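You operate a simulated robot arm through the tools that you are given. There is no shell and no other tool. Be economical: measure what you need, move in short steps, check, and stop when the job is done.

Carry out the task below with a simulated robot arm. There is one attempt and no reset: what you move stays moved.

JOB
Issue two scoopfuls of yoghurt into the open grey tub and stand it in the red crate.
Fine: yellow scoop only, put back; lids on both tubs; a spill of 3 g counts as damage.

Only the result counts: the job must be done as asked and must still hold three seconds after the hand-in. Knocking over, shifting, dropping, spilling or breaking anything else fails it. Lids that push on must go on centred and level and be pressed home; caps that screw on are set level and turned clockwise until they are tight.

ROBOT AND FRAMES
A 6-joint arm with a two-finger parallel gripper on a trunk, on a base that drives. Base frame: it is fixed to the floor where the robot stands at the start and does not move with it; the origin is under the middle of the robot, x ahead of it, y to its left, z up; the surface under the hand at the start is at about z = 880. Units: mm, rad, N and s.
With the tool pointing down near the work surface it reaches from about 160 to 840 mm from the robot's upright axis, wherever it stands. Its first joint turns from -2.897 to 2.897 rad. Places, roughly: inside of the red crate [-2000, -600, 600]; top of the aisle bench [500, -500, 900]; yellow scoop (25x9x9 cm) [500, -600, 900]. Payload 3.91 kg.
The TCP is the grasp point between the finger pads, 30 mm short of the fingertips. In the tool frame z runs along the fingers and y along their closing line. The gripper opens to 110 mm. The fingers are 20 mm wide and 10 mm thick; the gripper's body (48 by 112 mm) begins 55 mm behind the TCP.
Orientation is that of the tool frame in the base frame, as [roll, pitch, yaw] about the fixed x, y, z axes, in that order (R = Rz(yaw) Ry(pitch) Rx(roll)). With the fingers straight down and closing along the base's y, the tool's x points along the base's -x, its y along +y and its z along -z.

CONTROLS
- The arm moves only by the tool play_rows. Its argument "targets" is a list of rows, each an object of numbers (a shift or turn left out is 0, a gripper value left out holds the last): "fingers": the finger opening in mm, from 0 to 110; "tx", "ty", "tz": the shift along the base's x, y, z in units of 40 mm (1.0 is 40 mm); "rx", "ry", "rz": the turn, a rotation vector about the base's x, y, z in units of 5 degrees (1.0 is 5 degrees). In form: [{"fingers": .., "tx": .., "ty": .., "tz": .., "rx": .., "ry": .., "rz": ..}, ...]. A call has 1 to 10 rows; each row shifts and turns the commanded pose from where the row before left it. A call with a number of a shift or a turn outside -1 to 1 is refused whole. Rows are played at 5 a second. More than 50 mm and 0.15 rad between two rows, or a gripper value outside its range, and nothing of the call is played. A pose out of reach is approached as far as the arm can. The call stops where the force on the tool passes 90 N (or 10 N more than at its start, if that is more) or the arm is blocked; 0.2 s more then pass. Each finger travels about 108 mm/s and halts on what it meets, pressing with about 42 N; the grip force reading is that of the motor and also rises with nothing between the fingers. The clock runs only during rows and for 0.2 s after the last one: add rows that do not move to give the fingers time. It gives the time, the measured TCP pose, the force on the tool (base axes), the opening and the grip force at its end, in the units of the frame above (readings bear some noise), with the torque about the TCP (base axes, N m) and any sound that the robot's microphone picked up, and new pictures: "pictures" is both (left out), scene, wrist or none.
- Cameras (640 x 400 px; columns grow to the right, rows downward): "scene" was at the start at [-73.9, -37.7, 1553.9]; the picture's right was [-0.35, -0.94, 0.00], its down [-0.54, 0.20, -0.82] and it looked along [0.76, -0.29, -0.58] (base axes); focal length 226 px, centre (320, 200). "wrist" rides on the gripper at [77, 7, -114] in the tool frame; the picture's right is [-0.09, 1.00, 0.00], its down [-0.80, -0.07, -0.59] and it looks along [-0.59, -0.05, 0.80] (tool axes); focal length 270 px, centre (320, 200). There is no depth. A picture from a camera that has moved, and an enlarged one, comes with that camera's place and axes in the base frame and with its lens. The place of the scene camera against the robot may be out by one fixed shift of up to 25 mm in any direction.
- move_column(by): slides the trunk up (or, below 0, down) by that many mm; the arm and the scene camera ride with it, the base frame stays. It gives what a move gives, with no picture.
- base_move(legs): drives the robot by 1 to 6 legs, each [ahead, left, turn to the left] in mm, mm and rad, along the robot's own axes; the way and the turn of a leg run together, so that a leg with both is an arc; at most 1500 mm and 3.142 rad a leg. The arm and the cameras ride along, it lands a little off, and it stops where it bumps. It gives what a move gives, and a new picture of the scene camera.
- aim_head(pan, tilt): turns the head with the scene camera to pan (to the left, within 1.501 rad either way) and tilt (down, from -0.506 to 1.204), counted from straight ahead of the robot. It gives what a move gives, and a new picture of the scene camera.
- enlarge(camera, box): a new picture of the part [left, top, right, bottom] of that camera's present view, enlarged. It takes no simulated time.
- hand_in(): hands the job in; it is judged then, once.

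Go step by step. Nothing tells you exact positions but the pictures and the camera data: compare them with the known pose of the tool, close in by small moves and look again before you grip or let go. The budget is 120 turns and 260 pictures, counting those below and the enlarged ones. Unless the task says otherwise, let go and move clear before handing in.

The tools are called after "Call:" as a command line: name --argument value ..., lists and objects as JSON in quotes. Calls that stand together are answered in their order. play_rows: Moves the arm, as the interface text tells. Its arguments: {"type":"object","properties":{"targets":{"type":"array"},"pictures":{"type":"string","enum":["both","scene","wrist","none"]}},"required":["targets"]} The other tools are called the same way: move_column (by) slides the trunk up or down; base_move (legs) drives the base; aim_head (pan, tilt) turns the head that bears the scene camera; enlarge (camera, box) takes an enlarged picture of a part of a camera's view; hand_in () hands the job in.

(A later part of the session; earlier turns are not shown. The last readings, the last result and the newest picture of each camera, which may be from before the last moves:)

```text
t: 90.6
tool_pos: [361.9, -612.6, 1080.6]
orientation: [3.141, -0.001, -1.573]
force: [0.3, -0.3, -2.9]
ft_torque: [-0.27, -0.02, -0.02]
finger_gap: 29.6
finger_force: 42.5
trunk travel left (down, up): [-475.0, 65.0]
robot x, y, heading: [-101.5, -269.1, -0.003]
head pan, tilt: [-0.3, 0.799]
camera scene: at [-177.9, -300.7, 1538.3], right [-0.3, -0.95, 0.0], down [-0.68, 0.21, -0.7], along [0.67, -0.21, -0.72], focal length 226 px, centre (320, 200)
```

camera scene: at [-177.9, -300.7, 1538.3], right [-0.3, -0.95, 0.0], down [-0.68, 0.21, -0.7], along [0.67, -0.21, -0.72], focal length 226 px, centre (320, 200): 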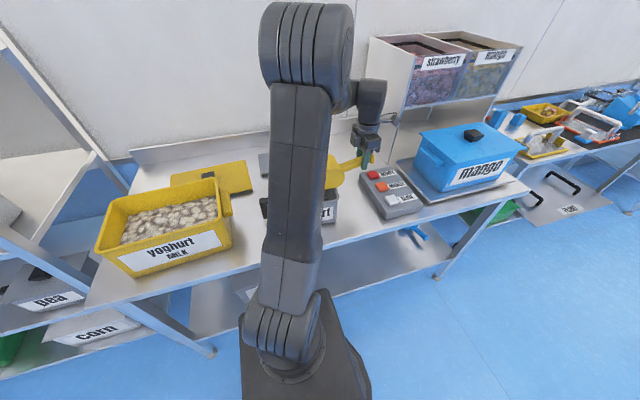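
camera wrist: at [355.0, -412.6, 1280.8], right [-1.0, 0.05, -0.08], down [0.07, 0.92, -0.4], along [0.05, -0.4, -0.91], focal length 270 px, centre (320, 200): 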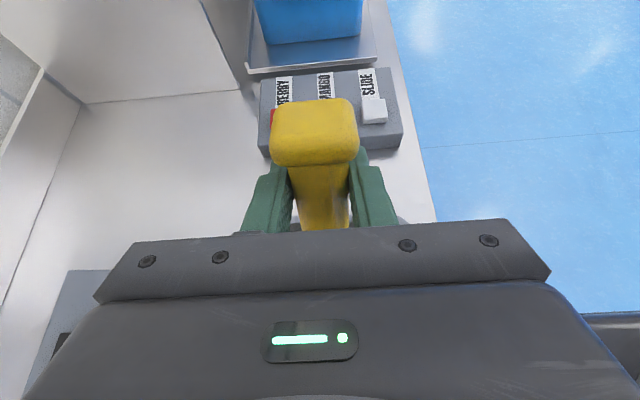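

Same pose as before; pour again.

Call:
play_rows --targets '[{"rx": -1, "ty": 0.2, "tz": 0.15}, {"rx": -1, "ty": 0.2, "tz": 0.15}, {"rx": -1, "ty": 0.2, "tz": 0.15}, {"rx": -1, "ty": 0.22, "tz": 0.15}, {"rx": -1, "ty": 0.22, "tz": 0.15}, {"rx": -1, "ty": 0.25, "tz": 0.2}, {"rx": -1, "ty": 0.35, "tz": 0.2}, {"rx": -1, "ty": 0.35, "tz": 0.2}, {"rx": -1, "ty": 0.35, "tz": 0.2}, {"rx": 0}]' --pictures "none"

Call:
play_rows --targets '[{"rx": -1, "ty": 0.38, "tz": 0.2}, {"rx": -1, "ty": 0.38, "tz": 0.2}, {"rx": -1, "ty": 0.38, "tz": 0.2}, {"rx": -1, "ty": 0.3, "tz": 0.4}, {"rx": -1, "ty": 0.3, "tz": 0.3}, {"rx": -1, "ty": 0.3, "tz": 0.3}, {"rx": 0}, {"rx": 0}, {"rx": 0}, {"rx": 0}]' --pictures "none"

Call:
enlarge --camera "scene" --box '[260, 120, 360, 240]'

Call:
play_rows --targets '[{"rx": 1, "ty": -0.2}, {"rx": 1, "ty": -0.2}, {"rx": 1, "ty": -0.2}, {"rx": 1, "ty": -0.2}, {"rx": 1, "ty": -0.2}, {"rx": 1, "ty": -0.2}, {"rx": 1, "ty": -0.2}, {"rx": 1}, {"rx": 1}, {"rx": 1}]' --pictures "none"

Call:
play_rows --targets '[{"rx": 1}, {"rx": 1}, {"rx": 1}, {"rx": 1}, {"rx": 1}, {"rx": 0}]' --pictures "scene"

```text
t: 92.8
tool_pos: [360.6, -519.3, 1141.7]
orientation: [-3.141, -0.787, -1.573]
force: [1.2, -0.2, -2.8]
ft_torque: [-0.11, -0.01, -0.02]
finger_gap: 29.5
finger_force: 41.6
trunk travel left (down, up): [-475.0, 65.0]
robot x, y, heading: [-99.4, -270.3, -0.002]
head pan, tilt: [-0.3, 0.799]
```

```text
t: 95.0
tool_pos: [361.8, -439.3, 1205.8]
orientation: [-3.135, -1.309, -1.579]
force: [-0.2, 0.3, -1.9]
ft_torque: [0.01, -0.02, -0.02]
finger_gap: 29.5
finger_force: 41.8
trunk travel left (down, up): [-475.0, 65.0]
robot x, y, heading: [-100.2, -268.6, -0.005]
head pan, tilt: [-0.3, 0.799]
```

```text
3.33 times, centred on (310, 180) of scene
camera zoom: at [-178.0, -300.6, 1538.3], right [-0.3, -0.95, 0.0], down [-0.68, 0.21, -0.7], along [0.67, -0.21, -0.72], focal length 752 px, centre (353, 267)
```

zoom: 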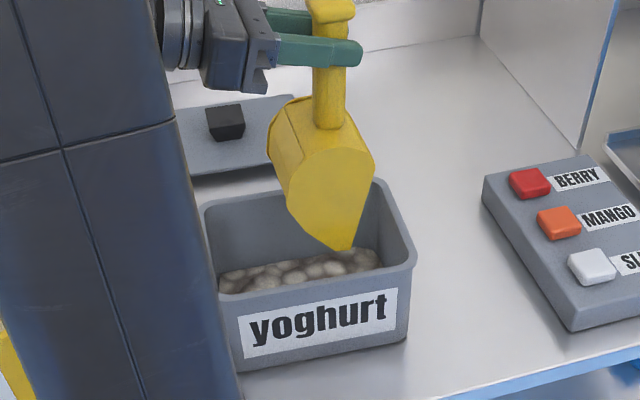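

```text
t: 97.2
tool_pos: [361.2, -494.6, 1207.3]
orientation: [-3.141, -0.434, -1.573]
force: [0.0, 0.5, -1.9]
ft_torque: [-0.14, -0.02, 0.02]
finger_gap: 29.6
finger_force: 42.5
trunk travel left (down, up): [-475.0, 65.0]
robot x, y, heading: [-101.9, -271.0, -0.004]
head pan, tilt: [-0.3, 0.799]
```

```text
t: 98.6
tool_pos: [361.7, -493.6, 1208.0]
orientation: [-3.141, 0.001, -1.574]
force: [0.5, 0.6, -1.2]
ft_torque: [-0.23, 0.01, 0.02]
finger_gap: 29.4
finger_force: 42.2
trunk travel left (down, up): [-475.0, 65.0]
robot x, y, heading: [-97.3, -273.0, -0.0]
head pan, tilt: [-0.3, 0.799]
camera scene: at [-178.0, -300.6, 1538.3], right [-0.3, -0.95, 0.0], down [-0.68, 0.21, -0.7], along [0.67, -0.21, -0.72], focal length 226 px, centre (320, 200)
```

scene: 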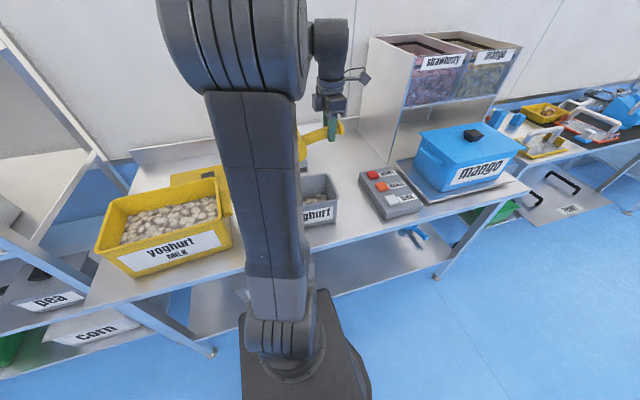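

Two scoopfuls are in. Now return the scoop: yaw back 90° while moving to (334.5, -600).

Call:
play_rows --targets '[{"rz": -1, "ty": -0.3}, {"rz": -1, "ty": -0.3}, {"rz": -1, "ty": -0.3}, {"rz": -1, "ty": -0.3}, {"rz": -1, "ty": -0.3}, {"rz": -1, "ty": -0.3}, {"rz": -1, "ty": -0.3}, {"rz": -1, "ty": -0.3}, {"rz": -1, "ty": -0.26}, {"rz": -1}]' --pictures "none"

Call:
play_rows --targets '[{"rz": -1, "tx": -0.2}, {"rz": -1, "tx": -0.2}, {"rz": -1, "tx": -0.2}, {"rz": -1, "tx": -0.08}, {"rz": -1}, {"rz": -1}, {"rz": -1}, {"rz": -1}, {"rz": 0}]' --pictures "both"

```text
t: 100.8
tool_pos: [361.3, -598.7, 1207.4]
orientation: [3.142, -0.001, -2.446]
force: [0.3, 0.0, -1.5]
ft_torque: [-0.16, 0.18, -0.02]
finger_gap: 29.4
finger_force: 42.1
trunk travel left (down, up): [-475.0, 65.0]
robot x, y, heading: [-102.4, -269.1, -0.003]
head pan, tilt: [-0.3, 0.799]
```

```text
t: 102.8
tool_pos: [334.0, -599.7, 1206.8]
orientation: [3.141, 0.0, 3.137]
force: [-0.8, -0.3, -0.5]
ft_torque: [0.0, 0.17, -0.02]
finger_gap: 29.4
finger_force: 42.9
trunk travel left (down, up): [-475.0, 65.0]
robot x, y, heading: [-99.8, -272.8, -0.001]
head pan, tilt: [-0.3, 0.799]
camera scene: at [-177.9, -300.7, 1538.3], right [-0.3, -0.95, 0.0], down [-0.68, 0.21, -0.7], along [0.67, -0.21, -0.72], focal length 226 px, centre (320, 200)
camera wrist: at [258.2, -593.8, 1321.3], right [0.09, 1.0, 0.0], down [0.8, -0.07, 0.59], along [0.59, -0.05, -0.8], focal length 270 px, centre (320, 200)
```

scene: 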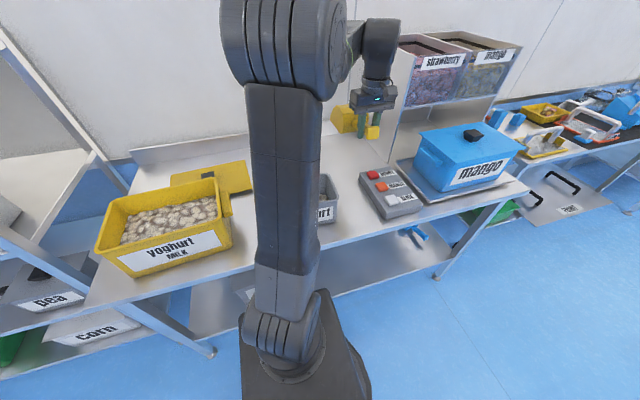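
wrist: 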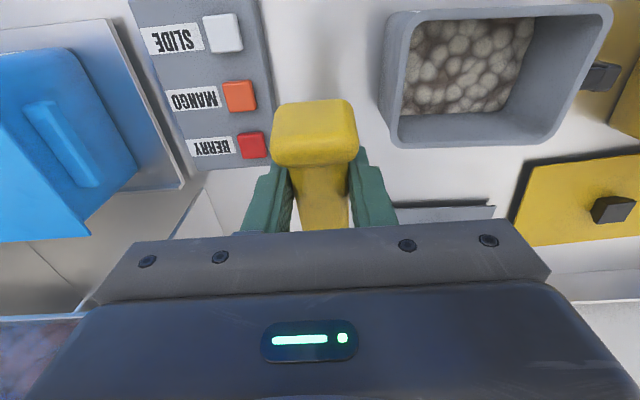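

Yoghurt lies in the grey tub, bench clean. Lower the scoop back to its place.

Call:
play_rows --targets '[{"tz": -1}, {"tz": -1}, {"tz": -1}, {"tz": -1}, {"tz": -1}, {"tz": -0.8}, {"tz": -0.6}, {"tz": -0.15}, {"tz": 0}]' --pictures "none"

Call:
play_rows --targets '[{"tz": -0.08}, {"tz": 0}]' --pictures "wrist"

```text
t: 104.8
tool_pos: [333.7, -599.8, 944.5]
orientation: [-3.141, 0.002, 3.14]
force: [-1.1, -0.7, 7.1]
ft_torque: [-0.03, -1.37, -0.05]
finger_gap: 29.8
finger_force: 41.8
trunk travel left (down, up): [-475.0, 65.0]
robot x, y, heading: [-97.7, -271.2, -0.008]
head pan, tilt: [-0.3, 0.799]
```

```text
t: 105.4
tool_pos: [332.9, -601.0, 941.3]
orientation: [3.141, 0.002, 3.139]
force: [-2.1, -0.4, 14.8]
ft_torque: [-0.04, -1.27, -0.06]
finger_gap: 29.5
finger_force: 42.3
trunk travel left (down, up): [-475.0, 65.0]
robot x, y, heading: [-101.6, -271.8, -0.002]
head pan, tilt: [-0.3, 0.799]
camera wrist: at [257.0, -593.2, 1056.7], right [0.09, 1.0, 0.0], down [0.8, -0.07, 0.6], along [0.59, -0.05, -0.8], focal length 270 px, centre (320, 200)
```

wrist: 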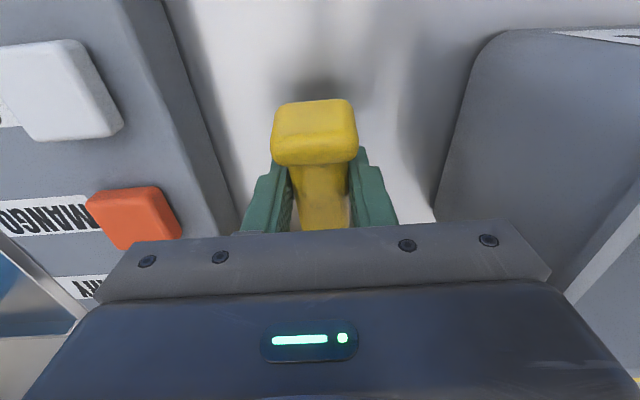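

The scoop rests on the bench at its former place. Open to 60 mm and rise.

Call:
play_rows --targets '[{"tz": 0.03}, {"fingers": 60}, {"fingers": 60}, {"fingers": 60}, {"tz": 0.5}, {"tz": 1}, {"tz": 1}, {"tz": 1}, {"tz": 1}, {"tz": 1}]' --pictures "both"

```text
t: 107.6
tool_pos: [334.5, -600.5, 1163.3]
orientation: [-3.141, 0.0, 3.14]
force: [1.3, -0.1, 0.3]
ft_torque: [-0.01, -0.01, -0.02]
finger_gap: 60.1
finger_force: 0.1
trunk travel left (down, up): [-475.0, 65.0]
robot x, y, heading: [-100.0, -273.0, -0.001]
head pan, tilt: [-0.3, 0.799]
camera scene: at [-178.4, -300.4, 1538.2], right [-0.3, -0.95, 0.0], down [-0.68, 0.21, -0.7], along [0.67, -0.21, -0.72], focal length 226 px, centre (320, 200)
camera wrist: at [258.4, -593.1, 1277.8], right [0.09, 1.0, 0.0], down [0.8, -0.07, 0.59], along [0.59, -0.05, -0.8], focal length 270 px, centre (320, 200)
```

scene: 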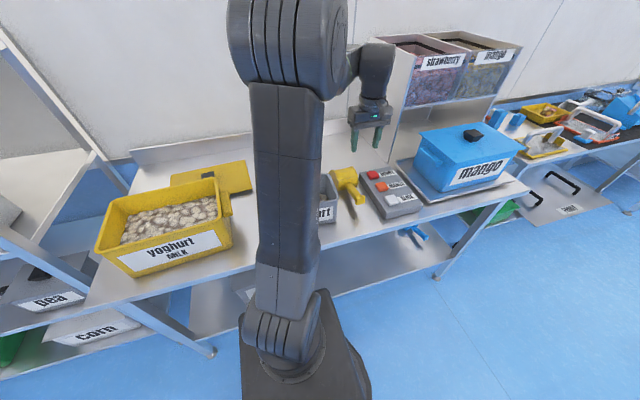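
wrist: 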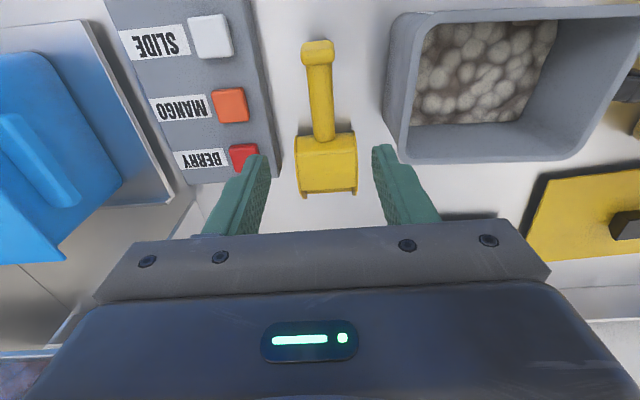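

Scoop is back in place. Next fetch the yellow lid at (630, -60).

Call:
play_rows --targets '[{"tx": 0.54, "ty": 0.98, "rz": 0.8, "fingers": 90}, {"tx": 0.54, "ty": 0.98}, {"tx": 0.54, "ty": 0.98}, {"tx": 0.54, "ty": 0.98}, {"tx": 0.54, "ty": 0.98}, {"tx": 0.54, "ty": 0.98}, {"tx": 0.54, "ty": 0.98}, {"tx": 0.54, "ty": 0.98}, {"tx": 0.54, "ty": 0.98}, {"tx": 0.54, "ty": 0.98}]' --pictures "none"

Call:
play_rows --targets '[{"tx": 0.54, "ty": 0.98}, {"tx": 0.54, "ty": 0.98}, {"tx": 0.54, "ty": 0.98}, {"tx": 0.38, "ty": 0.78}, {"tz": -1}, {"tz": -1}, {"tz": -1}, {"tz": -0.8}, {"tz": 0}]' --pictures "wrist"

```text
t: 109.8
tool_pos: [550.0, -206.2, 1163.9]
orientation: [-3.141, -0.001, -3.074]
force: [0.4, 0.6, 0.1]
ft_torque: [-0.01, 0.02, 0.03]
finger_gap: 90.1
finger_force: 0.0
trunk travel left (down, up): [-475.0, 65.0]
robot x, y, heading: [-97.1, -270.1, -0.0]
head pan, tilt: [-0.3, 0.799]
```

```text
t: 111.8
tool_pos: [628.7, -59.7, 1009.7]
orientation: [3.141, 0.001, -3.073]
force: [-0.7, 0.2, 0.9]
ft_torque: [-0.02, -0.02, -0.02]
finger_gap: 90.0
finger_force: 0.1
trunk travel left (down, up): [-475.0, 65.0]
robot x, y, heading: [-98.5, -270.0, 0.004]
head pan, tilt: [-0.3, 0.799]
camera wrist: at [552.9, -58.5, 1124.4], right [0.02, 1.0, 0.0], down [0.8, -0.02, 0.59], along [0.59, -0.01, -0.8], focal length 270 px, centre (320, 200)
```

wrist: 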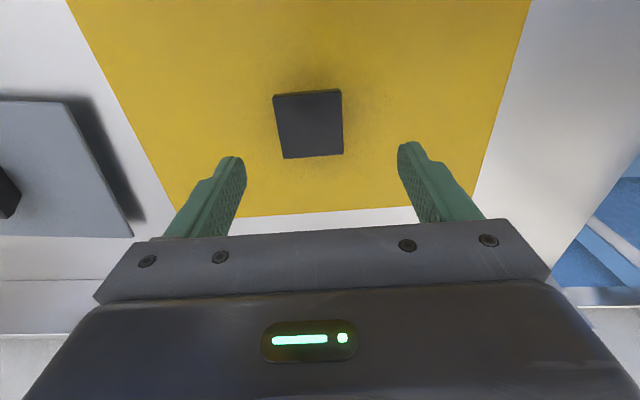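

The knob sits about 8 mm toward −y of my tool; I'll correct, descend to just above the lid surface and grip.

Call:
play_rows --targets '[{"ty": -0.2, "tz": -0.6}, {"tz": -0.9}, {"tz": -0.35}, {"tz": 0}]' --pictures "wrist"

```text
t: 112.8
tool_pos: [629.4, -65.9, 937.1]
orientation: [-3.141, 0.0, -3.072]
force: [-0.9, -0.2, 0.0]
ft_torque: [0.0, 0.02, -0.04]
finger_gap: 90.2
finger_force: 0.2
trunk travel left (down, up): [-475.0, 65.0]
robot x, y, heading: [-99.3, -267.3, -0.004]
head pan, tilt: [-0.3, 0.799]
camera wrist: at [553.1, -65.0, 1050.7], right [0.02, 1.0, 0.0], down [0.8, -0.02, 0.59], along [0.59, -0.01, -0.8], focal length 270 px, centre (320, 200)
```

wrist: 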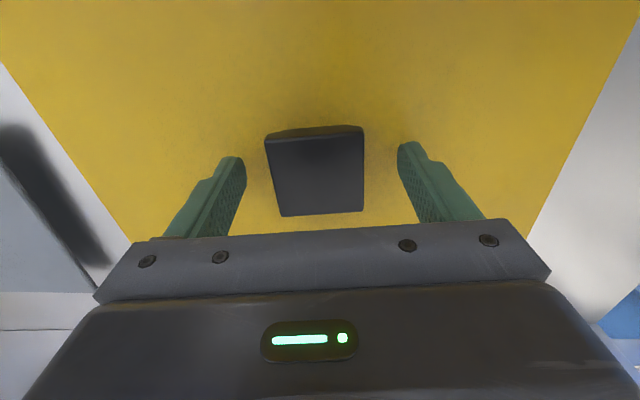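

Good alignment. Grip, then lift.

Call:
play_rows --targets '[{"tz": -0.08, "ty": -0.04}, {"fingers": 0}, {"fingers": 0}, {"fingers": 0}, {"tz": 0}, {"tz": 0.3}, {"tz": 0.7}, {"tz": 1}, {"tz": 1}, {"tz": 1}]' --pictures "none"

Call:
play_rows --targets '[{"tz": 1}, {"tz": 1}, {"tx": 0}]' --pictures "wrist"

```text
t: 115.0
tool_pos: [628.2, -68.6, 1093.1]
orientation: [-3.141, -0.001, -3.074]
force: [1.3, 0.4, -2.3]
ft_torque: [-0.02, -0.01, 0.03]
finger_gap: 49.3
finger_force: 41.9
trunk travel left (down, up): [-475.0, 65.0]
robot x, y, heading: [-96.9, -269.8, -0.007]
head pan, tilt: [-0.3, 0.799]
```

```text
t: 115.8
tool_pos: [630.9, -69.6, 1171.7]
orientation: [-3.141, 0.0, -3.072]
force: [0.3, -0.6, -1.5]
ft_torque: [-0.01, -0.01, -0.02]
finger_gap: 49.2
finger_force: 42.3
trunk travel left (down, up): [-475.0, 65.0]
robot x, y, heading: [-105.1, -271.1, -0.002]
head pan, tilt: [-0.3, 0.799]
camera wrist: at [553.9, -68.3, 1286.3], right [0.02, 1.0, 0.0], down [0.8, -0.02, 0.59], along [0.59, -0.01, -0.8], focal length 270 px, centre (320, 200)
```

wrist: 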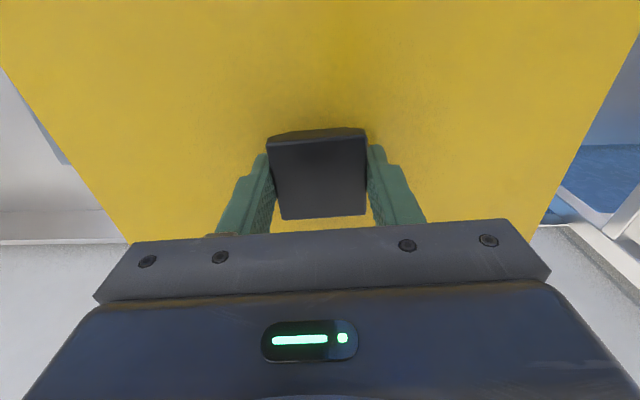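

Lid is gripped almost as before (about 2 mm different in x). Carry it above the yellow tub at (367, 10).

Call:
play_rows --targets '[{"tx": -0.94, "ty": 0.28}, {"tx": -0.94, "ty": 0.28}, {"tx": -0.94, "ty": 0.28}, {"tx": -0.94, "ty": 0.28}, {"tx": -0.94, "ty": 0.28}, {"tx": -0.94, "ty": 0.28}, {"tx": -0.94, "ty": 0.28}, {"tx": 0}]' --pictures "none"

Call:
aim_head --pan 0.3 --tilt 0.8

```text
t: 117.6
tool_pos: [367.2, 9.3, 1172.4]
orientation: [3.141, 0.0, -3.076]
force: [0.4, 0.0, -0.9]
ft_torque: [-0.02, 0.01, 0.02]
finger_gap: 49.0
finger_force: 41.5
trunk travel left (down, up): [-475.0, 65.0]
robot x, y, heading: [-98.2, -269.2, 0.0]
head pan, tilt: [-0.3, 0.799]
```

```text
t: 118.6
tool_pos: [368.1, 9.2, 1171.7]
orientation: [3.141, -0.001, -3.075]
force: [-0.3, -0.3, -1.7]
ft_torque: [-0.03, -0.02, 0.0]
finger_gap: 49.1
finger_force: 42.2
trunk travel left (down, up): [-475.0, 65.0]
robot x, y, heading: [-99.2, -271.1, 0.001]
head pan, tilt: [0.3, 0.799]
camera scene: at [-177.9, -252.7, 1538.3], right [0.29, -0.96, 0.0], down [-0.69, -0.21, -0.7], along [0.67, 0.2, -0.72], focal length 226 px, centre (320, 200)
```

scene: 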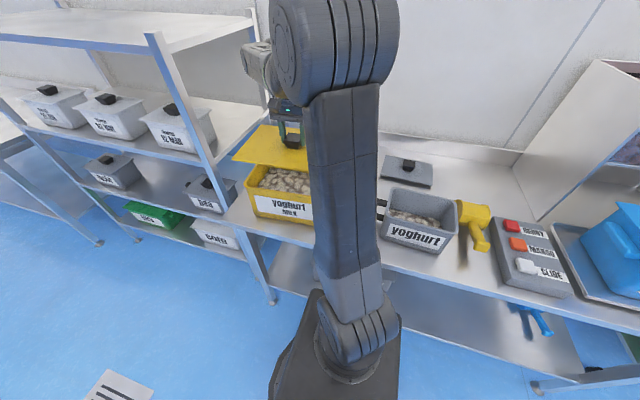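

Aligned over the tub; lower to just above seating height and look.

Call:
play_rows --targets '[{"tz": -0.9, "tx": -0.02}, {"tz": -0.8}, {"tz": -0.5}, {"tz": 0}]' --pictures "scene"

Call:
enlarge --camera "scene" --box '[220, 120, 330, 250]'

```text
t: 119.6
tool_pos: [366.4, 9.2, 1085.1]
orientation: [-3.141, 0.002, -3.074]
force: [1.0, 0.2, -1.2]
ft_torque: [-0.05, 0.03, 0.0]
finger_gap: 49.2
finger_force: 41.7
trunk travel left (down, up): [-475.0, 65.0]
robot x, y, heading: [-99.5, -266.7, -0.0]
head pan, tilt: [0.3, 0.799]
camera scene: at [-177.9, -252.7, 1538.3], right [0.29, -0.96, 0.0], down [-0.69, -0.21, -0.7], along [0.67, 0.2, -0.72], focal length 226 px, centre (320, 200)
```

scene: 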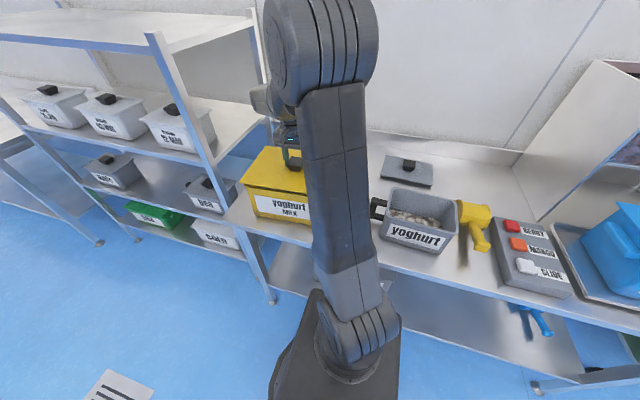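

```text
3.08 times, centred on (275, 185) of scene
camera zoom: at [-177.9, -252.7, 1538.3], right [0.29, -0.96, 0.0], down [-0.69, -0.21, -0.7], along [0.67, 0.2, -0.72], focal length 695 px, centre (458, 246)
```

zoom: 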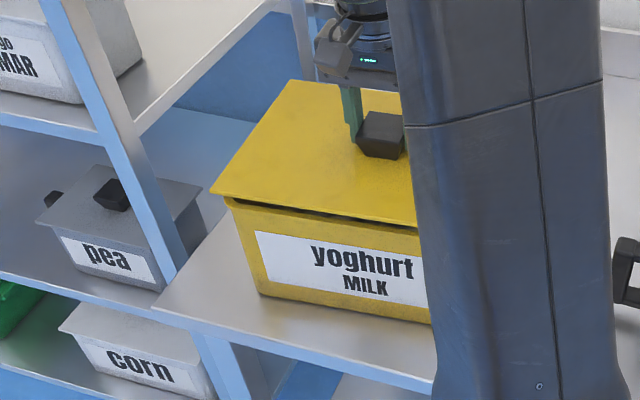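

Well aligned. Lower to contact, then press gently with increasing force.

Call:
play_rows --targets '[{"tz": -0.2}, {"tz": -0.15}, {"tz": -0.1}, {"tz": 0}]' --pictures "none"

Call:
play_rows --targets '[{"tz": -0.1}, {"tz": -0.1}, {"tz": 0}]' --pictures "none"

```text
t: 120.6
tool_pos: [366.2, 9.2, 1071.7]
orientation: [3.139, 0.006, -3.075]
force: [2.5, 2.9, 35.5]
ft_torque: [-0.02, 0.53, -0.03]
finger_gap: 49.3
finger_force: 42.0
trunk travel left (down, up): [-475.0, 65.0]
robot x, y, heading: [-99.5, -268.5, -0.002]
head pan, tilt: [0.3, 0.799]
```

```text
t: 121.4
tool_pos: [365.1, 8.2, 1065.3]
orientation: [3.137, 0.009, -3.074]
force: [0.4, 0.4, 69.6]
ft_torque: [-2.15, 1.09, -0.12]
finger_gap: 49.4
finger_force: 42.1
trunk travel left (down, up): [-475.0, 65.0]
robot x, y, heading: [-102.5, -269.0, -0.006]
head pan, tilt: [0.3, 0.799]
```

Pressed with ~70 N, height is at/below the original. Release and inspect.

Call:
play_rows --targets '[{"tz": 0.2}, {"fingers": 90}, {"fingers": 90}, {"fingers": 90}, {"tz": 1}, {"tz": 0.5}, {"tz": 0}]' --pictures "wrist"

Call:
enlarge --camera "scene" --box '[220, 120, 330, 250]'

```text
t: 123.0
tool_pos: [366.3, 9.8, 1128.0]
orientation: [3.14, 0.0, -3.073]
force: [0.2, 0.1, 0.1]
ft_torque: [-0.02, -0.01, -0.01]
finger_gap: 89.7
finger_force: 0.1
trunk travel left (down, up): [-475.0, 65.0]
robot x, y, heading: [-96.2, -271.9, -0.006]
head pan, tilt: [0.3, 0.799]
camera wrist: at [290.9, 10.1, 1242.1], right [0.02, 1.0, 0.0], down [0.8, -0.02, 0.59], along [0.59, -0.01, -0.8], focal length 270 px, centre (320, 200)
```

wrist: 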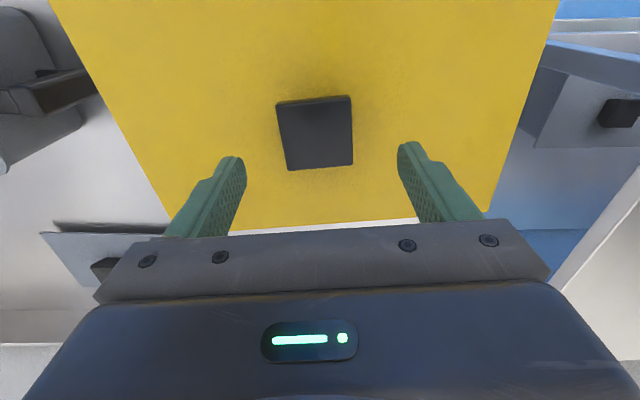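

```text
3.08 times, centred on (275, 185) of scene
camera zoom: at [-177.9, -252.7, 1538.2], right [0.29, -0.96, 0.0], down [-0.69, -0.21, -0.7], along [0.67, 0.2, -0.72], focal length 695 px, centre (458, 246)
```

zoom: 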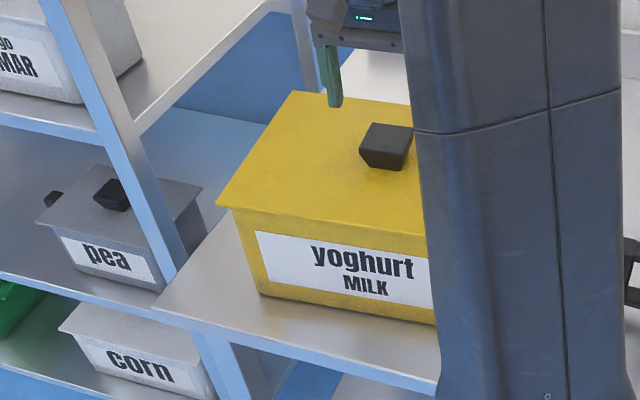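

It looks level and seated. For certainty I'll press on the knob with closed fingers.

Call:
play_rows --targets '[{"fingers": 0, "ty": -0.06}, {"fingers": 0}, {"fingers": 0}, {"fingers": 0}, {"fingers": 0}, {"tz": -0.7}, {"tz": -0.15}, {"tz": -0.1}, {"tz": -0.1}, {"tz": 0}]' --pictures "none"

Call:
play_rows --targets '[{"tz": -0.08}, {"tz": -0.06}, {"tz": 0}]' --pictures "none"

```text
t: 125.2
tool_pos: [365.3, 6.0, 1095.6]
orientation: [3.129, 0.021, -3.073]
force: [10.8, 2.2, 90.0]
ft_torque: [-0.04, 0.33, -0.01]
finger_gap: 0.0
finger_force: 37.2
trunk travel left (down, up): [-475.0, 65.0]
robot x, y, heading: [-99.1, -267.8, 0.003]
head pan, tilt: [0.3, 0.799]
```

```text
t: 125.6
tool_pos: [368.4, 8.9, 1095.7]
orientation: [3.125, 0.029, -3.074]
force: [-1.3, -1.6, 36.4]
ft_torque: [-0.1, 0.37, 0.03]
finger_gap: 0.0
finger_force: 37.7
trunk travel left (down, up): [-475.0, 65.0]
robot x, y, heading: [-100.8, -266.2, -0.005]
head pan, tilt: [0.3, 0.799]
stopped in row 1: the force on the tool passed its limit at 104 N (the readings are from after the stop); the commanded pose is now the measured one
```

Yellow lid is pressed home (>90 N). Now rise, correct the slight tool tilt, and go to the grey lid at about (688, -384).

Call:
play_rows --targets '[{"tz": 1, "fingers": 90}, {"tz": 0.9, "rx": -0.21, "ry": 0.32}, {"tx": 0.8, "ty": -0.9, "rz": -0.8}, {"tx": 0.8, "ty": -0.9, "rz": -0.7}, {"tx": 0.8, "ty": -0.9}, {"tx": 0.8, "ty": -0.9}, {"tx": 0.8, "ty": -0.9}, {"tx": 0.8, "ty": -0.9}, {"tx": 0.8, "ty": -0.9}, {"tx": 0.8, "ty": -0.9}]' --pictures "none"

Call:
play_rows --targets '[{"tx": 0.8, "ty": -0.9}, {"tx": 0.7, "ty": -0.9}, {"ty": -0.7}, {"tz": -1}, {"tz": -1}, {"tz": -1}, {"tz": 0}]' --pictures "wrist"

```text
t: 127.8
tool_pos: [626.8, -280.9, 1166.2]
orientation: [-3.136, -0.013, 3.08]
force: [0.6, 0.0, -0.9]
ft_torque: [-0.01, 0.03, 0.0]
finger_gap: 90.0
finger_force: 0.0
trunk travel left (down, up): [-475.0, 65.0]
robot x, y, heading: [-97.8, -271.2, -0.004]
head pan, tilt: [0.3, 0.799]
```

```text
t: 129.4
tool_pos: [677.5, -369.2, 1046.9]
orientation: [-3.137, -0.011, 3.08]
force: [0.8, -0.8, 0.1]
ft_torque: [-0.02, -0.02, 0.0]
finger_gap: 89.8
finger_force: 0.1
out of reach, approached as far as the arm can: row 2
trunk travel left (down, up): [-475.0, 65.0]
robot x, y, heading: [-99.6, -265.7, -0.001]
head pan, tilt: [0.3, 0.799]
camera wrist: at [603.4, -358.0, 1161.3], right [0.15, 0.99, -0.01], down [0.8, -0.12, 0.59], along [0.58, -0.09, -0.81], focal length 270 px, centre (320, 200)
```

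wrist: 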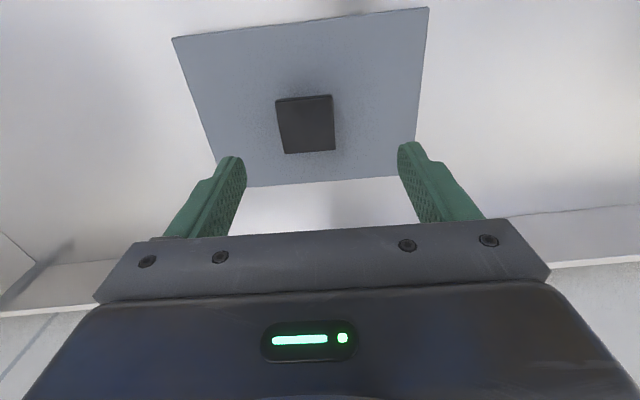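

Knob is at (688, -384), lid yaw matches my tool. I'll move over it and descend.

Call:
play_rows --targets '[{"tx": 0.27, "ty": -0.37, "rx": 0.045, "ry": -0.13}, {"tz": -0.8}, {"tz": -0.8}, {"tz": 0}]' --pictures "wrist"

```text
t: 130.4
tool_pos: [689.6, -384.5, 982.0]
orientation: [-3.14, 0.001, 3.078]
force: [-0.4, -0.1, 0.5]
ft_torque: [-0.03, -0.03, 0.04]
finger_gap: 90.1
finger_force: 0.1
trunk travel left (down, up): [-475.0, 65.0]
robot x, y, heading: [-98.9, -271.3, 0.001]
head pan, tilt: [0.3, 0.799]
camera wrist: at [612.9, -373.9, 1096.2], right [0.15, 0.99, 0.0], down [0.79, -0.12, 0.6], along [0.59, -0.09, -0.8], focal length 270 px, centre (320, 200)
```

wrist: 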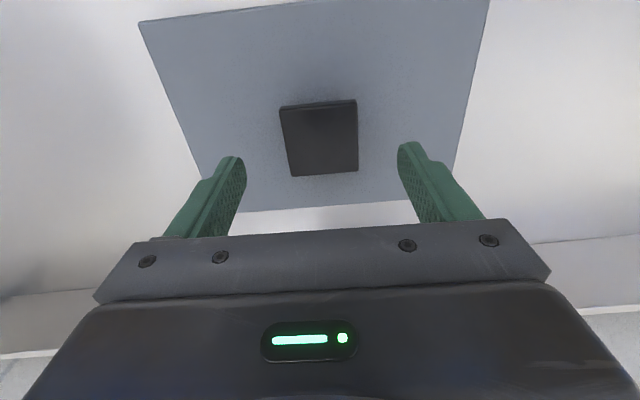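

Centred. Descend to the knob and grip.

Call:
play_rows --targets '[{"tz": -0.6, "tx": -0.04, "ty": -0.03}, {"tz": -0.5}, {"tz": -0.1}, {"tz": 0}]' --pictures "wrist"

```text
t: 131.4
tool_pos: [687.8, -386.6, 934.6]
orientation: [-3.141, 0.0, 3.079]
force: [-0.2, 0.2, 0.5]
ft_torque: [0.02, 0.0, -0.02]
finger_gap: 89.8
finger_force: 0.2
trunk travel left (down, up): [-475.0, 65.0]
robot x, y, heading: [-96.4, -266.9, -0.006]
head pan, tilt: [0.3, 0.799]
camera wrist: at [612.1, -375.3, 1049.7], right [0.15, 0.99, 0.0], down [0.79, -0.12, 0.6], along [0.59, -0.09, -0.8], focal length 270 px, centre (320, 200)
```

wrist: 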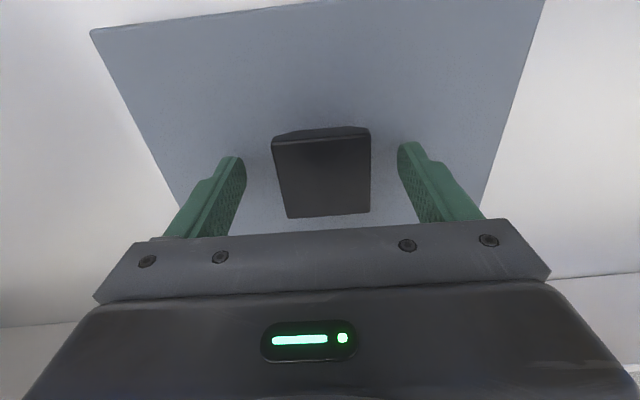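

Grip and lift, pulling back toward the robot to stay in reach.

Call:
play_rows --targets '[{"tz": -0.06}, {"fingers": 0}, {"fingers": 0}, {"fingers": 0}, {"tz": 0.4}, {"tz": 0.8}, {"tz": 0.8, "tx": -0.3}, {"tz": 0.8, "tx": -0.6}, {"tz": 0.8, "tx": -0.8}, {"tz": 0.8, "tx": -0.8}]' --pictures "none"

Call:
play_rows --targets '[{"tz": 0.5, "tx": -0.5}, {"tz": 0}]' --pictures "both"

```text
t: 133.6
tool_pos: [587.7, -387.7, 1109.9]
orientation: [3.14, 0.003, 3.08]
force: [0.3, 0.0, -0.8]
ft_torque: [0.04, -0.02, 0.02]
finger_gap: 48.9
finger_force: 42.0
trunk travel left (down, up): [-475.0, 65.0]
robot x, y, heading: [-96.1, -270.1, -0.001]
head pan, tilt: [0.3, 0.799]
```

```text
t: 134.2
tool_pos: [568.0, -386.1, 1127.9]
orientation: [3.141, -0.001, 3.079]
force: [0.0, -0.7, -0.7]
ft_torque: [0.02, -0.03, 0.04]
finger_gap: 49.2
finger_force: 42.0
trunk travel left (down, up): [-475.0, 65.0]
robot x, y, heading: [-98.8, -267.4, -0.005]
head pan, tilt: [0.3, 0.799]
camera scene: at [-177.6, -252.9, 1538.2], right [0.29, -0.96, 0.0], down [-0.69, -0.21, -0.7], along [0.67, 0.2, -0.72], focal length 226 px, centre (320, 200)
camera wrist: at [492.4, -375.4, 1242.4], right [0.15, 0.99, 0.0], down [0.79, -0.12, 0.6], along [0.59, -0.09, -0.8], focal length 270 px, centre (320, 200)
```

scene: 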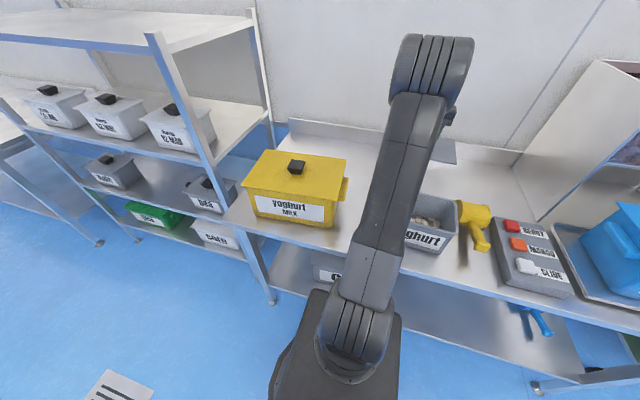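
wrist: 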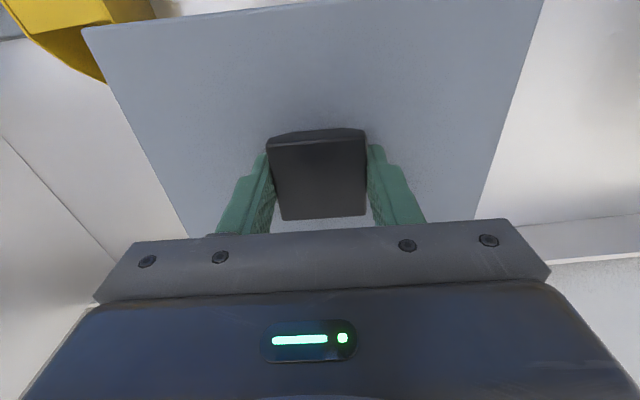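

The lid is held. To place it centred I need the tub's exact pose, so I'll move the arm left out of the way and look with both cameras.

Call:
play_rows --targets '[{"ty": 1, "tx": -0.4, "tz": 0.3}, {"ty": 1, "tx": -0.4, "tz": 0.3}, {"ty": 1, "tx": -0.4, "tz": 0.3}, {"ty": 1, "tx": -0.4, "tz": 0.3}, {"ty": 1, "tx": -0.4, "tz": 0.3}, {"ty": 1, "tx": -0.4}, {"ty": 1, "tx": -0.4}, {"ty": 1, "tx": -0.4}, {"tz": 0}]' --pictures "wrist"

Call:
aim_head --pan -0.3 --tilt 0.9

Call:
enlarge --camera "scene" --box '[200, 80, 400, 220]'

```text
t: 136.2
tool_pos: [440.2, -65.3, 1187.4]
orientation: [-3.141, 0.002, 3.078]
force: [0.4, 0.4, -0.1]
ft_torque: [0.01, -0.01, -0.01]
finger_gap: 49.1
finger_force: 41.5
trunk travel left (down, up): [-475.0, 65.0]
robot x, y, heading: [-98.7, -272.1, -0.002]
head pan, tilt: [0.3, 0.799]
camera wrist: at [363.9, -54.8, 1301.7], right [0.15, 0.99, 0.0], down [0.79, -0.12, 0.6], along [0.59, -0.09, -0.8], focal length 270 px, centre (320, 200)
```

wrist: 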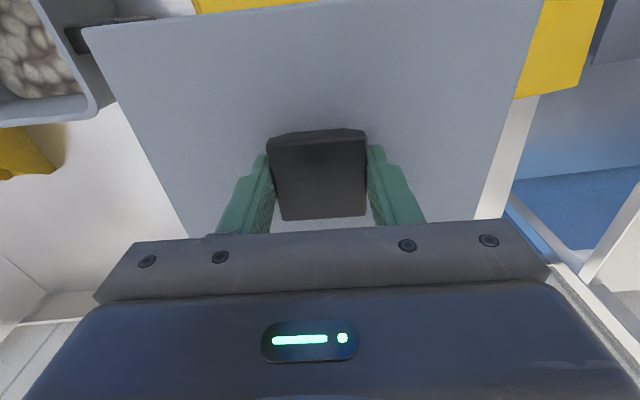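

```text
t: 137.2
tool_pos: [440.0, -65.3, 1187.5]
orientation: [-3.138, 0.002, 3.077]
force: [-0.2, -0.6, -0.9]
ft_torque: [-0.03, -0.02, -0.01]
finger_gap: 49.1
finger_force: 41.9
trunk travel left (down, up): [-475.0, 65.0]
robot x, y, heading: [-100.9, -268.4, -0.0]
head pan, tilt: [-0.3, 0.901]
camera scene: at [-182.8, -298.8, 1530.4], right [-0.3, -0.95, 0.0], down [-0.75, 0.23, -0.62], along [0.59, -0.18, -0.78], focal length 226 px, centre (320, 200)
```

scene: 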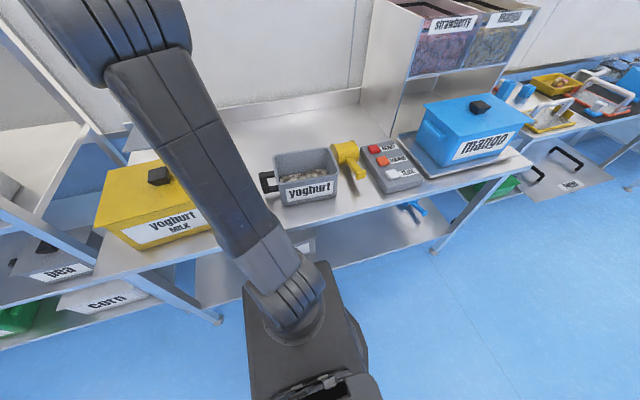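

```text
2.86 times, centred on (300, 150) of scene
camera zoom: at [-182.8, -298.8, 1530.4], right [-0.3, -0.95, 0.0], down [-0.75, 0.23, -0.62], along [0.59, -0.18, -0.78], focal length 645 px, centre (377, 343)
```

zoom: 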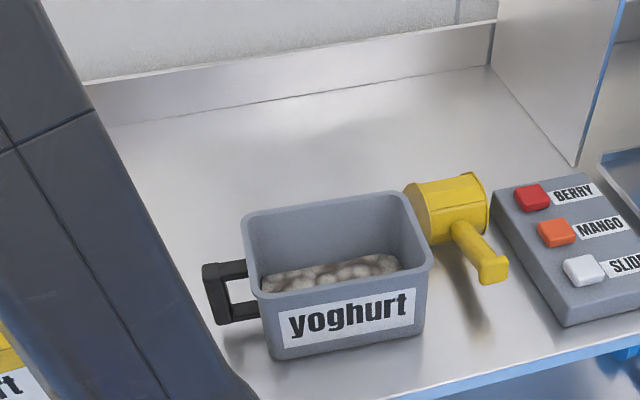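

Triangulating the rim gives height ≈1007, tub centre ≈ (350, -416), yaw ≈ -4°. I'll bring the lid above it.

Call:
play_rows --targets '[{"ty": -0.97, "tx": -0.24}, {"ty": -0.97, "tx": -0.24}, {"ty": -0.97, "tx": -0.24}, {"ty": -0.97, "tx": -0.24}, {"ty": -0.97, "tx": -0.24}, {"ty": -0.97, "tx": -0.24}, {"ty": -0.97, "tx": -0.24}, {"ty": -0.97, "tx": -0.24}, {"ty": -0.97, "tx": -0.24, "rz": -0.1}, {"tz": 0}]' --pictures "none"

Call:
play_rows --targets '[{"tz": -1}, {"tz": -1}, {"tz": -0.5}, {"tz": 0}]' --pictures "both"

```text
t: 139.4
tool_pos: [353.1, -416.9, 1188.7]
orientation: [3.141, 0.002, 3.07]
force: [0.3, 0.2, -1.1]
ft_torque: [0.0, 0.01, 0.02]
finger_gap: 48.8
finger_force: 42.2
trunk travel left (down, up): [-475.0, 65.0]
robot x, y, heading: [-97.0, -271.9, 0.001]
head pan, tilt: [-0.3, 0.901]
```

```text
t: 140.4
tool_pos: [352.0, -414.9, 1089.4]
orientation: [-3.141, 0.001, 3.071]
force: [0.6, 0.8, -2.0]
ft_torque: [-0.01, 0.02, -0.04]
finger_gap: 49.2
finger_force: 42.2
trunk travel left (down, up): [-475.0, 65.0]
robot x, y, heading: [-95.8, -269.4, 0.004]
head pan, tilt: [-0.3, 0.901]
camera scene: at [-182.9, -299.0, 1530.4], right [-0.3, -0.95, 0.0], down [-0.75, 0.23, -0.62], along [0.59, -0.19, -0.78], focal length 226 px, centre (320, 200)
camera wrist: at [276.6, -403.4, 1203.7], right [0.16, 0.99, 0.0], down [0.79, -0.13, 0.6], along [0.59, -0.1, -0.8], focal length 270 px, centre (320, 200)
```

scene: 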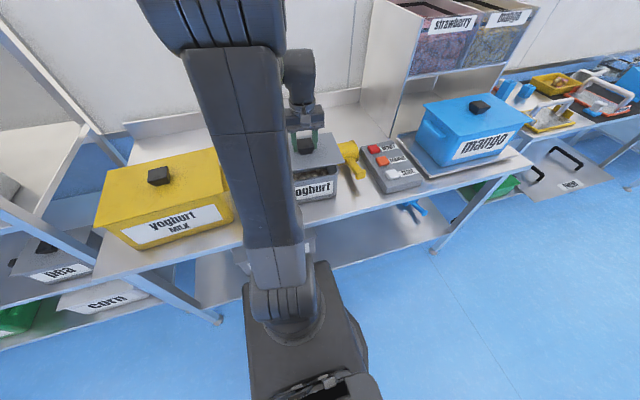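
wrist: 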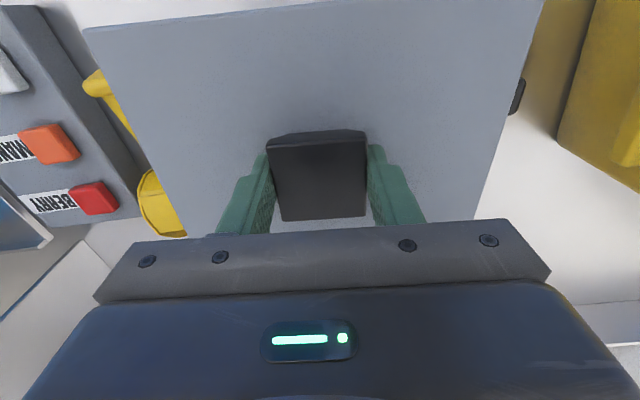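

Right half visible in the scene view. Lower a bit more and check the overhang.

Call:
play_rows --targets '[{"tz": -0.5}, {"tz": 0}]' --pictures "none"

Call:
enlarge --camera "scene" --box '[270, 115, 370, 215]'

```text
t: 141.0
tool_pos: [353.5, -414.9, 1068.2]
orientation: [-3.141, 0.0, 3.07]
force: [0.0, -0.7, -0.5]
ft_torque: [0.03, 0.01, -0.03]
finger_gap: 49.0
finger_force: 41.6
trunk travel left (down, up): [-475.0, 65.0]
robot x, y, heading: [-101.4, -270.0, -0.003]
head pan, tilt: [-0.3, 0.901]
```

```text
4.00 times, centred on (320, 165) of scene
camera zoom: at [-182.8, -299.0, 1530.4], right [-0.3, -0.95, 0.0], down [-0.75, 0.23, -0.62], along [0.59, -0.19, -0.78], focal length 903 px, centre (320, 340)
```

zoom: 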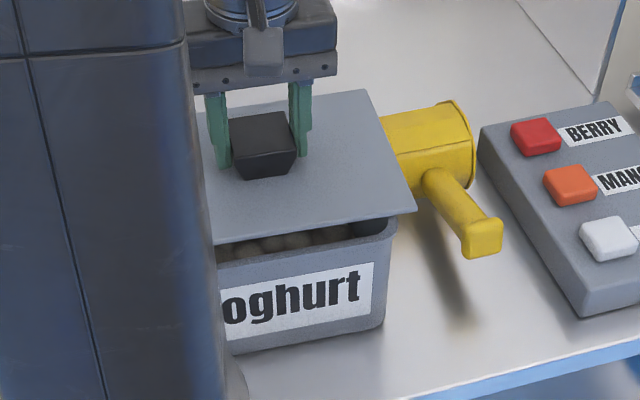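

Overhang needs a closer look at lower height; go down a few mm more.

Call:
play_rows --targets '[{"tz": -0.15}, {"tz": -0.1}, {"tz": 0}]' --pictures "none"

Call:
enlarge --camera "scene" --box '[290, 130, 360, 200]'

```text
t: 141.8
tool_pos: [354.1, -415.5, 1059.3]
orientation: [-3.141, 0.001, 3.07]
force: [-0.4, -1.0, -1.2]
ft_torque: [0.03, 0.03, 0.02]
finger_gap: 49.2
finger_force: 42.1
trunk travel left (down, up): [-475.0, 65.0]
robot x, y, heading: [-101.0, -272.5, -0.003]
head pan, tilt: [-0.3, 0.901]
```

```text
5.71 times, centred on (325, 165) of scene
camera zoom: at [-182.8, -299.0, 1530.4], right [-0.3, -0.95, 0.0], down [-0.75, 0.23, -0.62], along [0.59, -0.19, -0.78], focal length 1290 px, centre (291, 400)
```

zoom: 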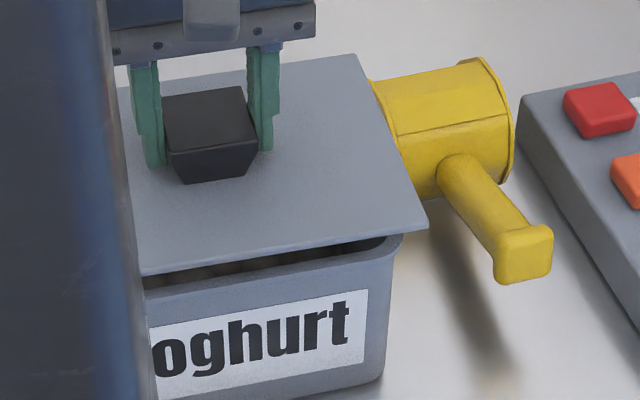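

The lid seems ~5 mm too far toward −y and +x relative to the rim; I'll shift it and lower to touch.

Call:
play_rows --targets '[{"tx": -0.13, "ty": 0.14}, {"tz": -0.12}, {"tz": 0}]' --pictures "none"

Call:
enlarge --camera "scene" --box '[290, 130, 360, 200]'

```text
t: 142.6
tool_pos: [348.1, -409.3, 1054.7]
orientation: [-3.141, 0.001, 3.071]
force: [0.0, -0.1, -1.9]
ft_torque: [-0.03, 0.0, 0.01]
finger_gap: 49.2
finger_force: 41.9
trunk travel left (down, up): [-475.0, 65.0]
robot x, y, heading: [-101.4, -270.0, -0.006]
head pan, tilt: [-0.3, 0.901]
```

```text
5.71 times, centred on (325, 165) of scene
camera zoom: at [-182.8, -299.1, 1530.4], right [-0.3, -0.95, 0.0], down [-0.75, 0.23, -0.62], along [0.59, -0.18, -0.78], focal length 1290 px, centre (291, 400)
```

zoom: 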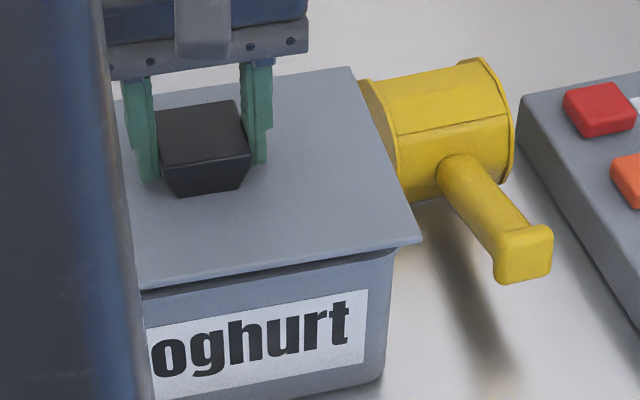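

Front edge now overhangs evenly. Lower slowly to contact.

Call:
play_rows --targets '[{"tz": -0.1}, {"tz": -0.1}, {"tz": 0}]' --pictures "none"

Call:
enlarge --camera "scene" --box '[290, 130, 360, 200]'

```text
t: 143.4
tool_pos: [348.9, -410.6, 1045.2]
orientation: [3.141, 0.002, 3.071]
force: [-0.3, -0.4, -0.6]
ft_torque: [-0.03, -0.01, 0.0]
finger_gap: 49.0
finger_force: 42.0
trunk travel left (down, up): [-475.0, 65.0]
robot x, y, heading: [-102.5, -269.3, -0.005]
head pan, tilt: [-0.3, 0.901]
```

```text
5.71 times, centred on (325, 165) of scene
camera zoom: at [-182.8, -299.0, 1530.4], right [-0.3, -0.95, 0.0], down [-0.75, 0.23, -0.62], along [0.59, -0.19, -0.78], focal length 1290 px, centre (291, 400)
```

zoom: 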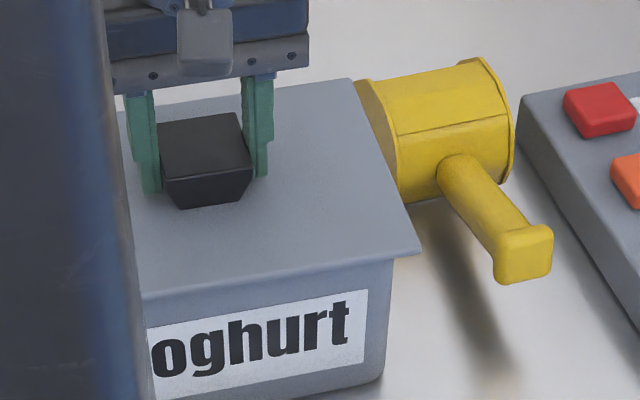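

Call:
play_rows --targets '[{"tz": -0.1}, {"tz": -0.08}, {"tz": 0}]' --pictures "none"

Call:
enlarge --camera "scene" --box '[290, 130, 360, 200]'

```text
t: 144.2
tool_pos: [347.8, -410.6, 1040.1]
orientation: [-3.139, 0.005, 3.072]
force: [4.1, -1.3, 28.2]
ft_torque: [0.03, 0.81, 0.02]
finger_gap: 49.2
finger_force: 42.3
trunk travel left (down, up): [-475.0, 65.0]
robot x, y, heading: [-102.6, -272.9, -0.001]
head pan, tilt: [-0.3, 0.901]
```

```text
5.71 times, centred on (325, 165) of scene
camera zoom: at [-184.2, -298.6, 1530.7], right [-0.3, -0.95, 0.0], down [-0.75, 0.23, -0.62], along [0.59, -0.19, -0.78], focal length 1290 px, centre (291, 400)
```

zoom: 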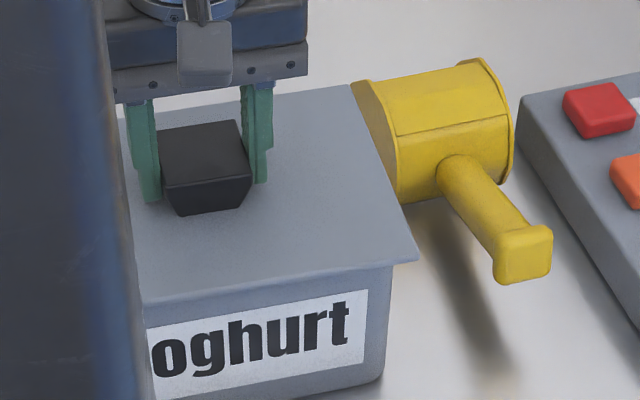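

Contact at about 1041, similar to what the yellow lid showed. Press on.

Call:
play_rows --targets '[{"tz": -0.1}, {"tz": -0.1}, {"tz": 0}]' --pictures "none"

Call:
enlarge --camera "scene" --box '[290, 130, 360, 200]'

```text
t: 145.0
tool_pos: [344.9, -408.1, 1036.0]
orientation: [-3.138, 0.012, 3.071]
force: [-1.3, -1.1, 73.0]
ft_torque: [0.58, 0.77, 0.37]
finger_gap: 49.3
finger_force: 41.8
trunk travel left (down, up): [-475.0, 65.0]
robot x, y, heading: [-96.5, -272.7, -0.001]
head pan, tilt: [-0.3, 0.901]
```

```text
5.71 times, centred on (325, 165) of scene
camera zoom: at [-188.2, -297.6, 1530.4], right [-0.3, -0.95, 0.0], down [-0.75, 0.23, -0.62], along [0.6, -0.19, -0.78], focal length 1290 px, centre (291, 400)
```

zoom: 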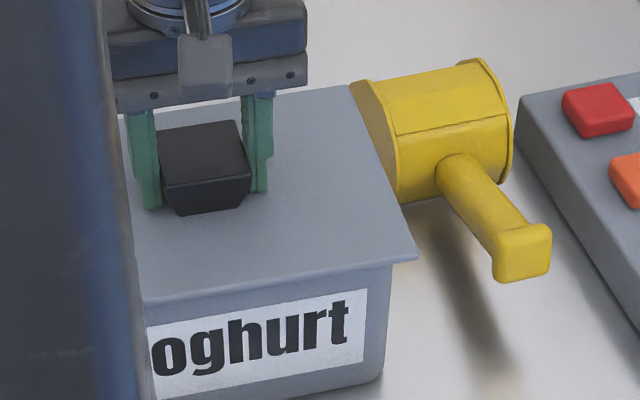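

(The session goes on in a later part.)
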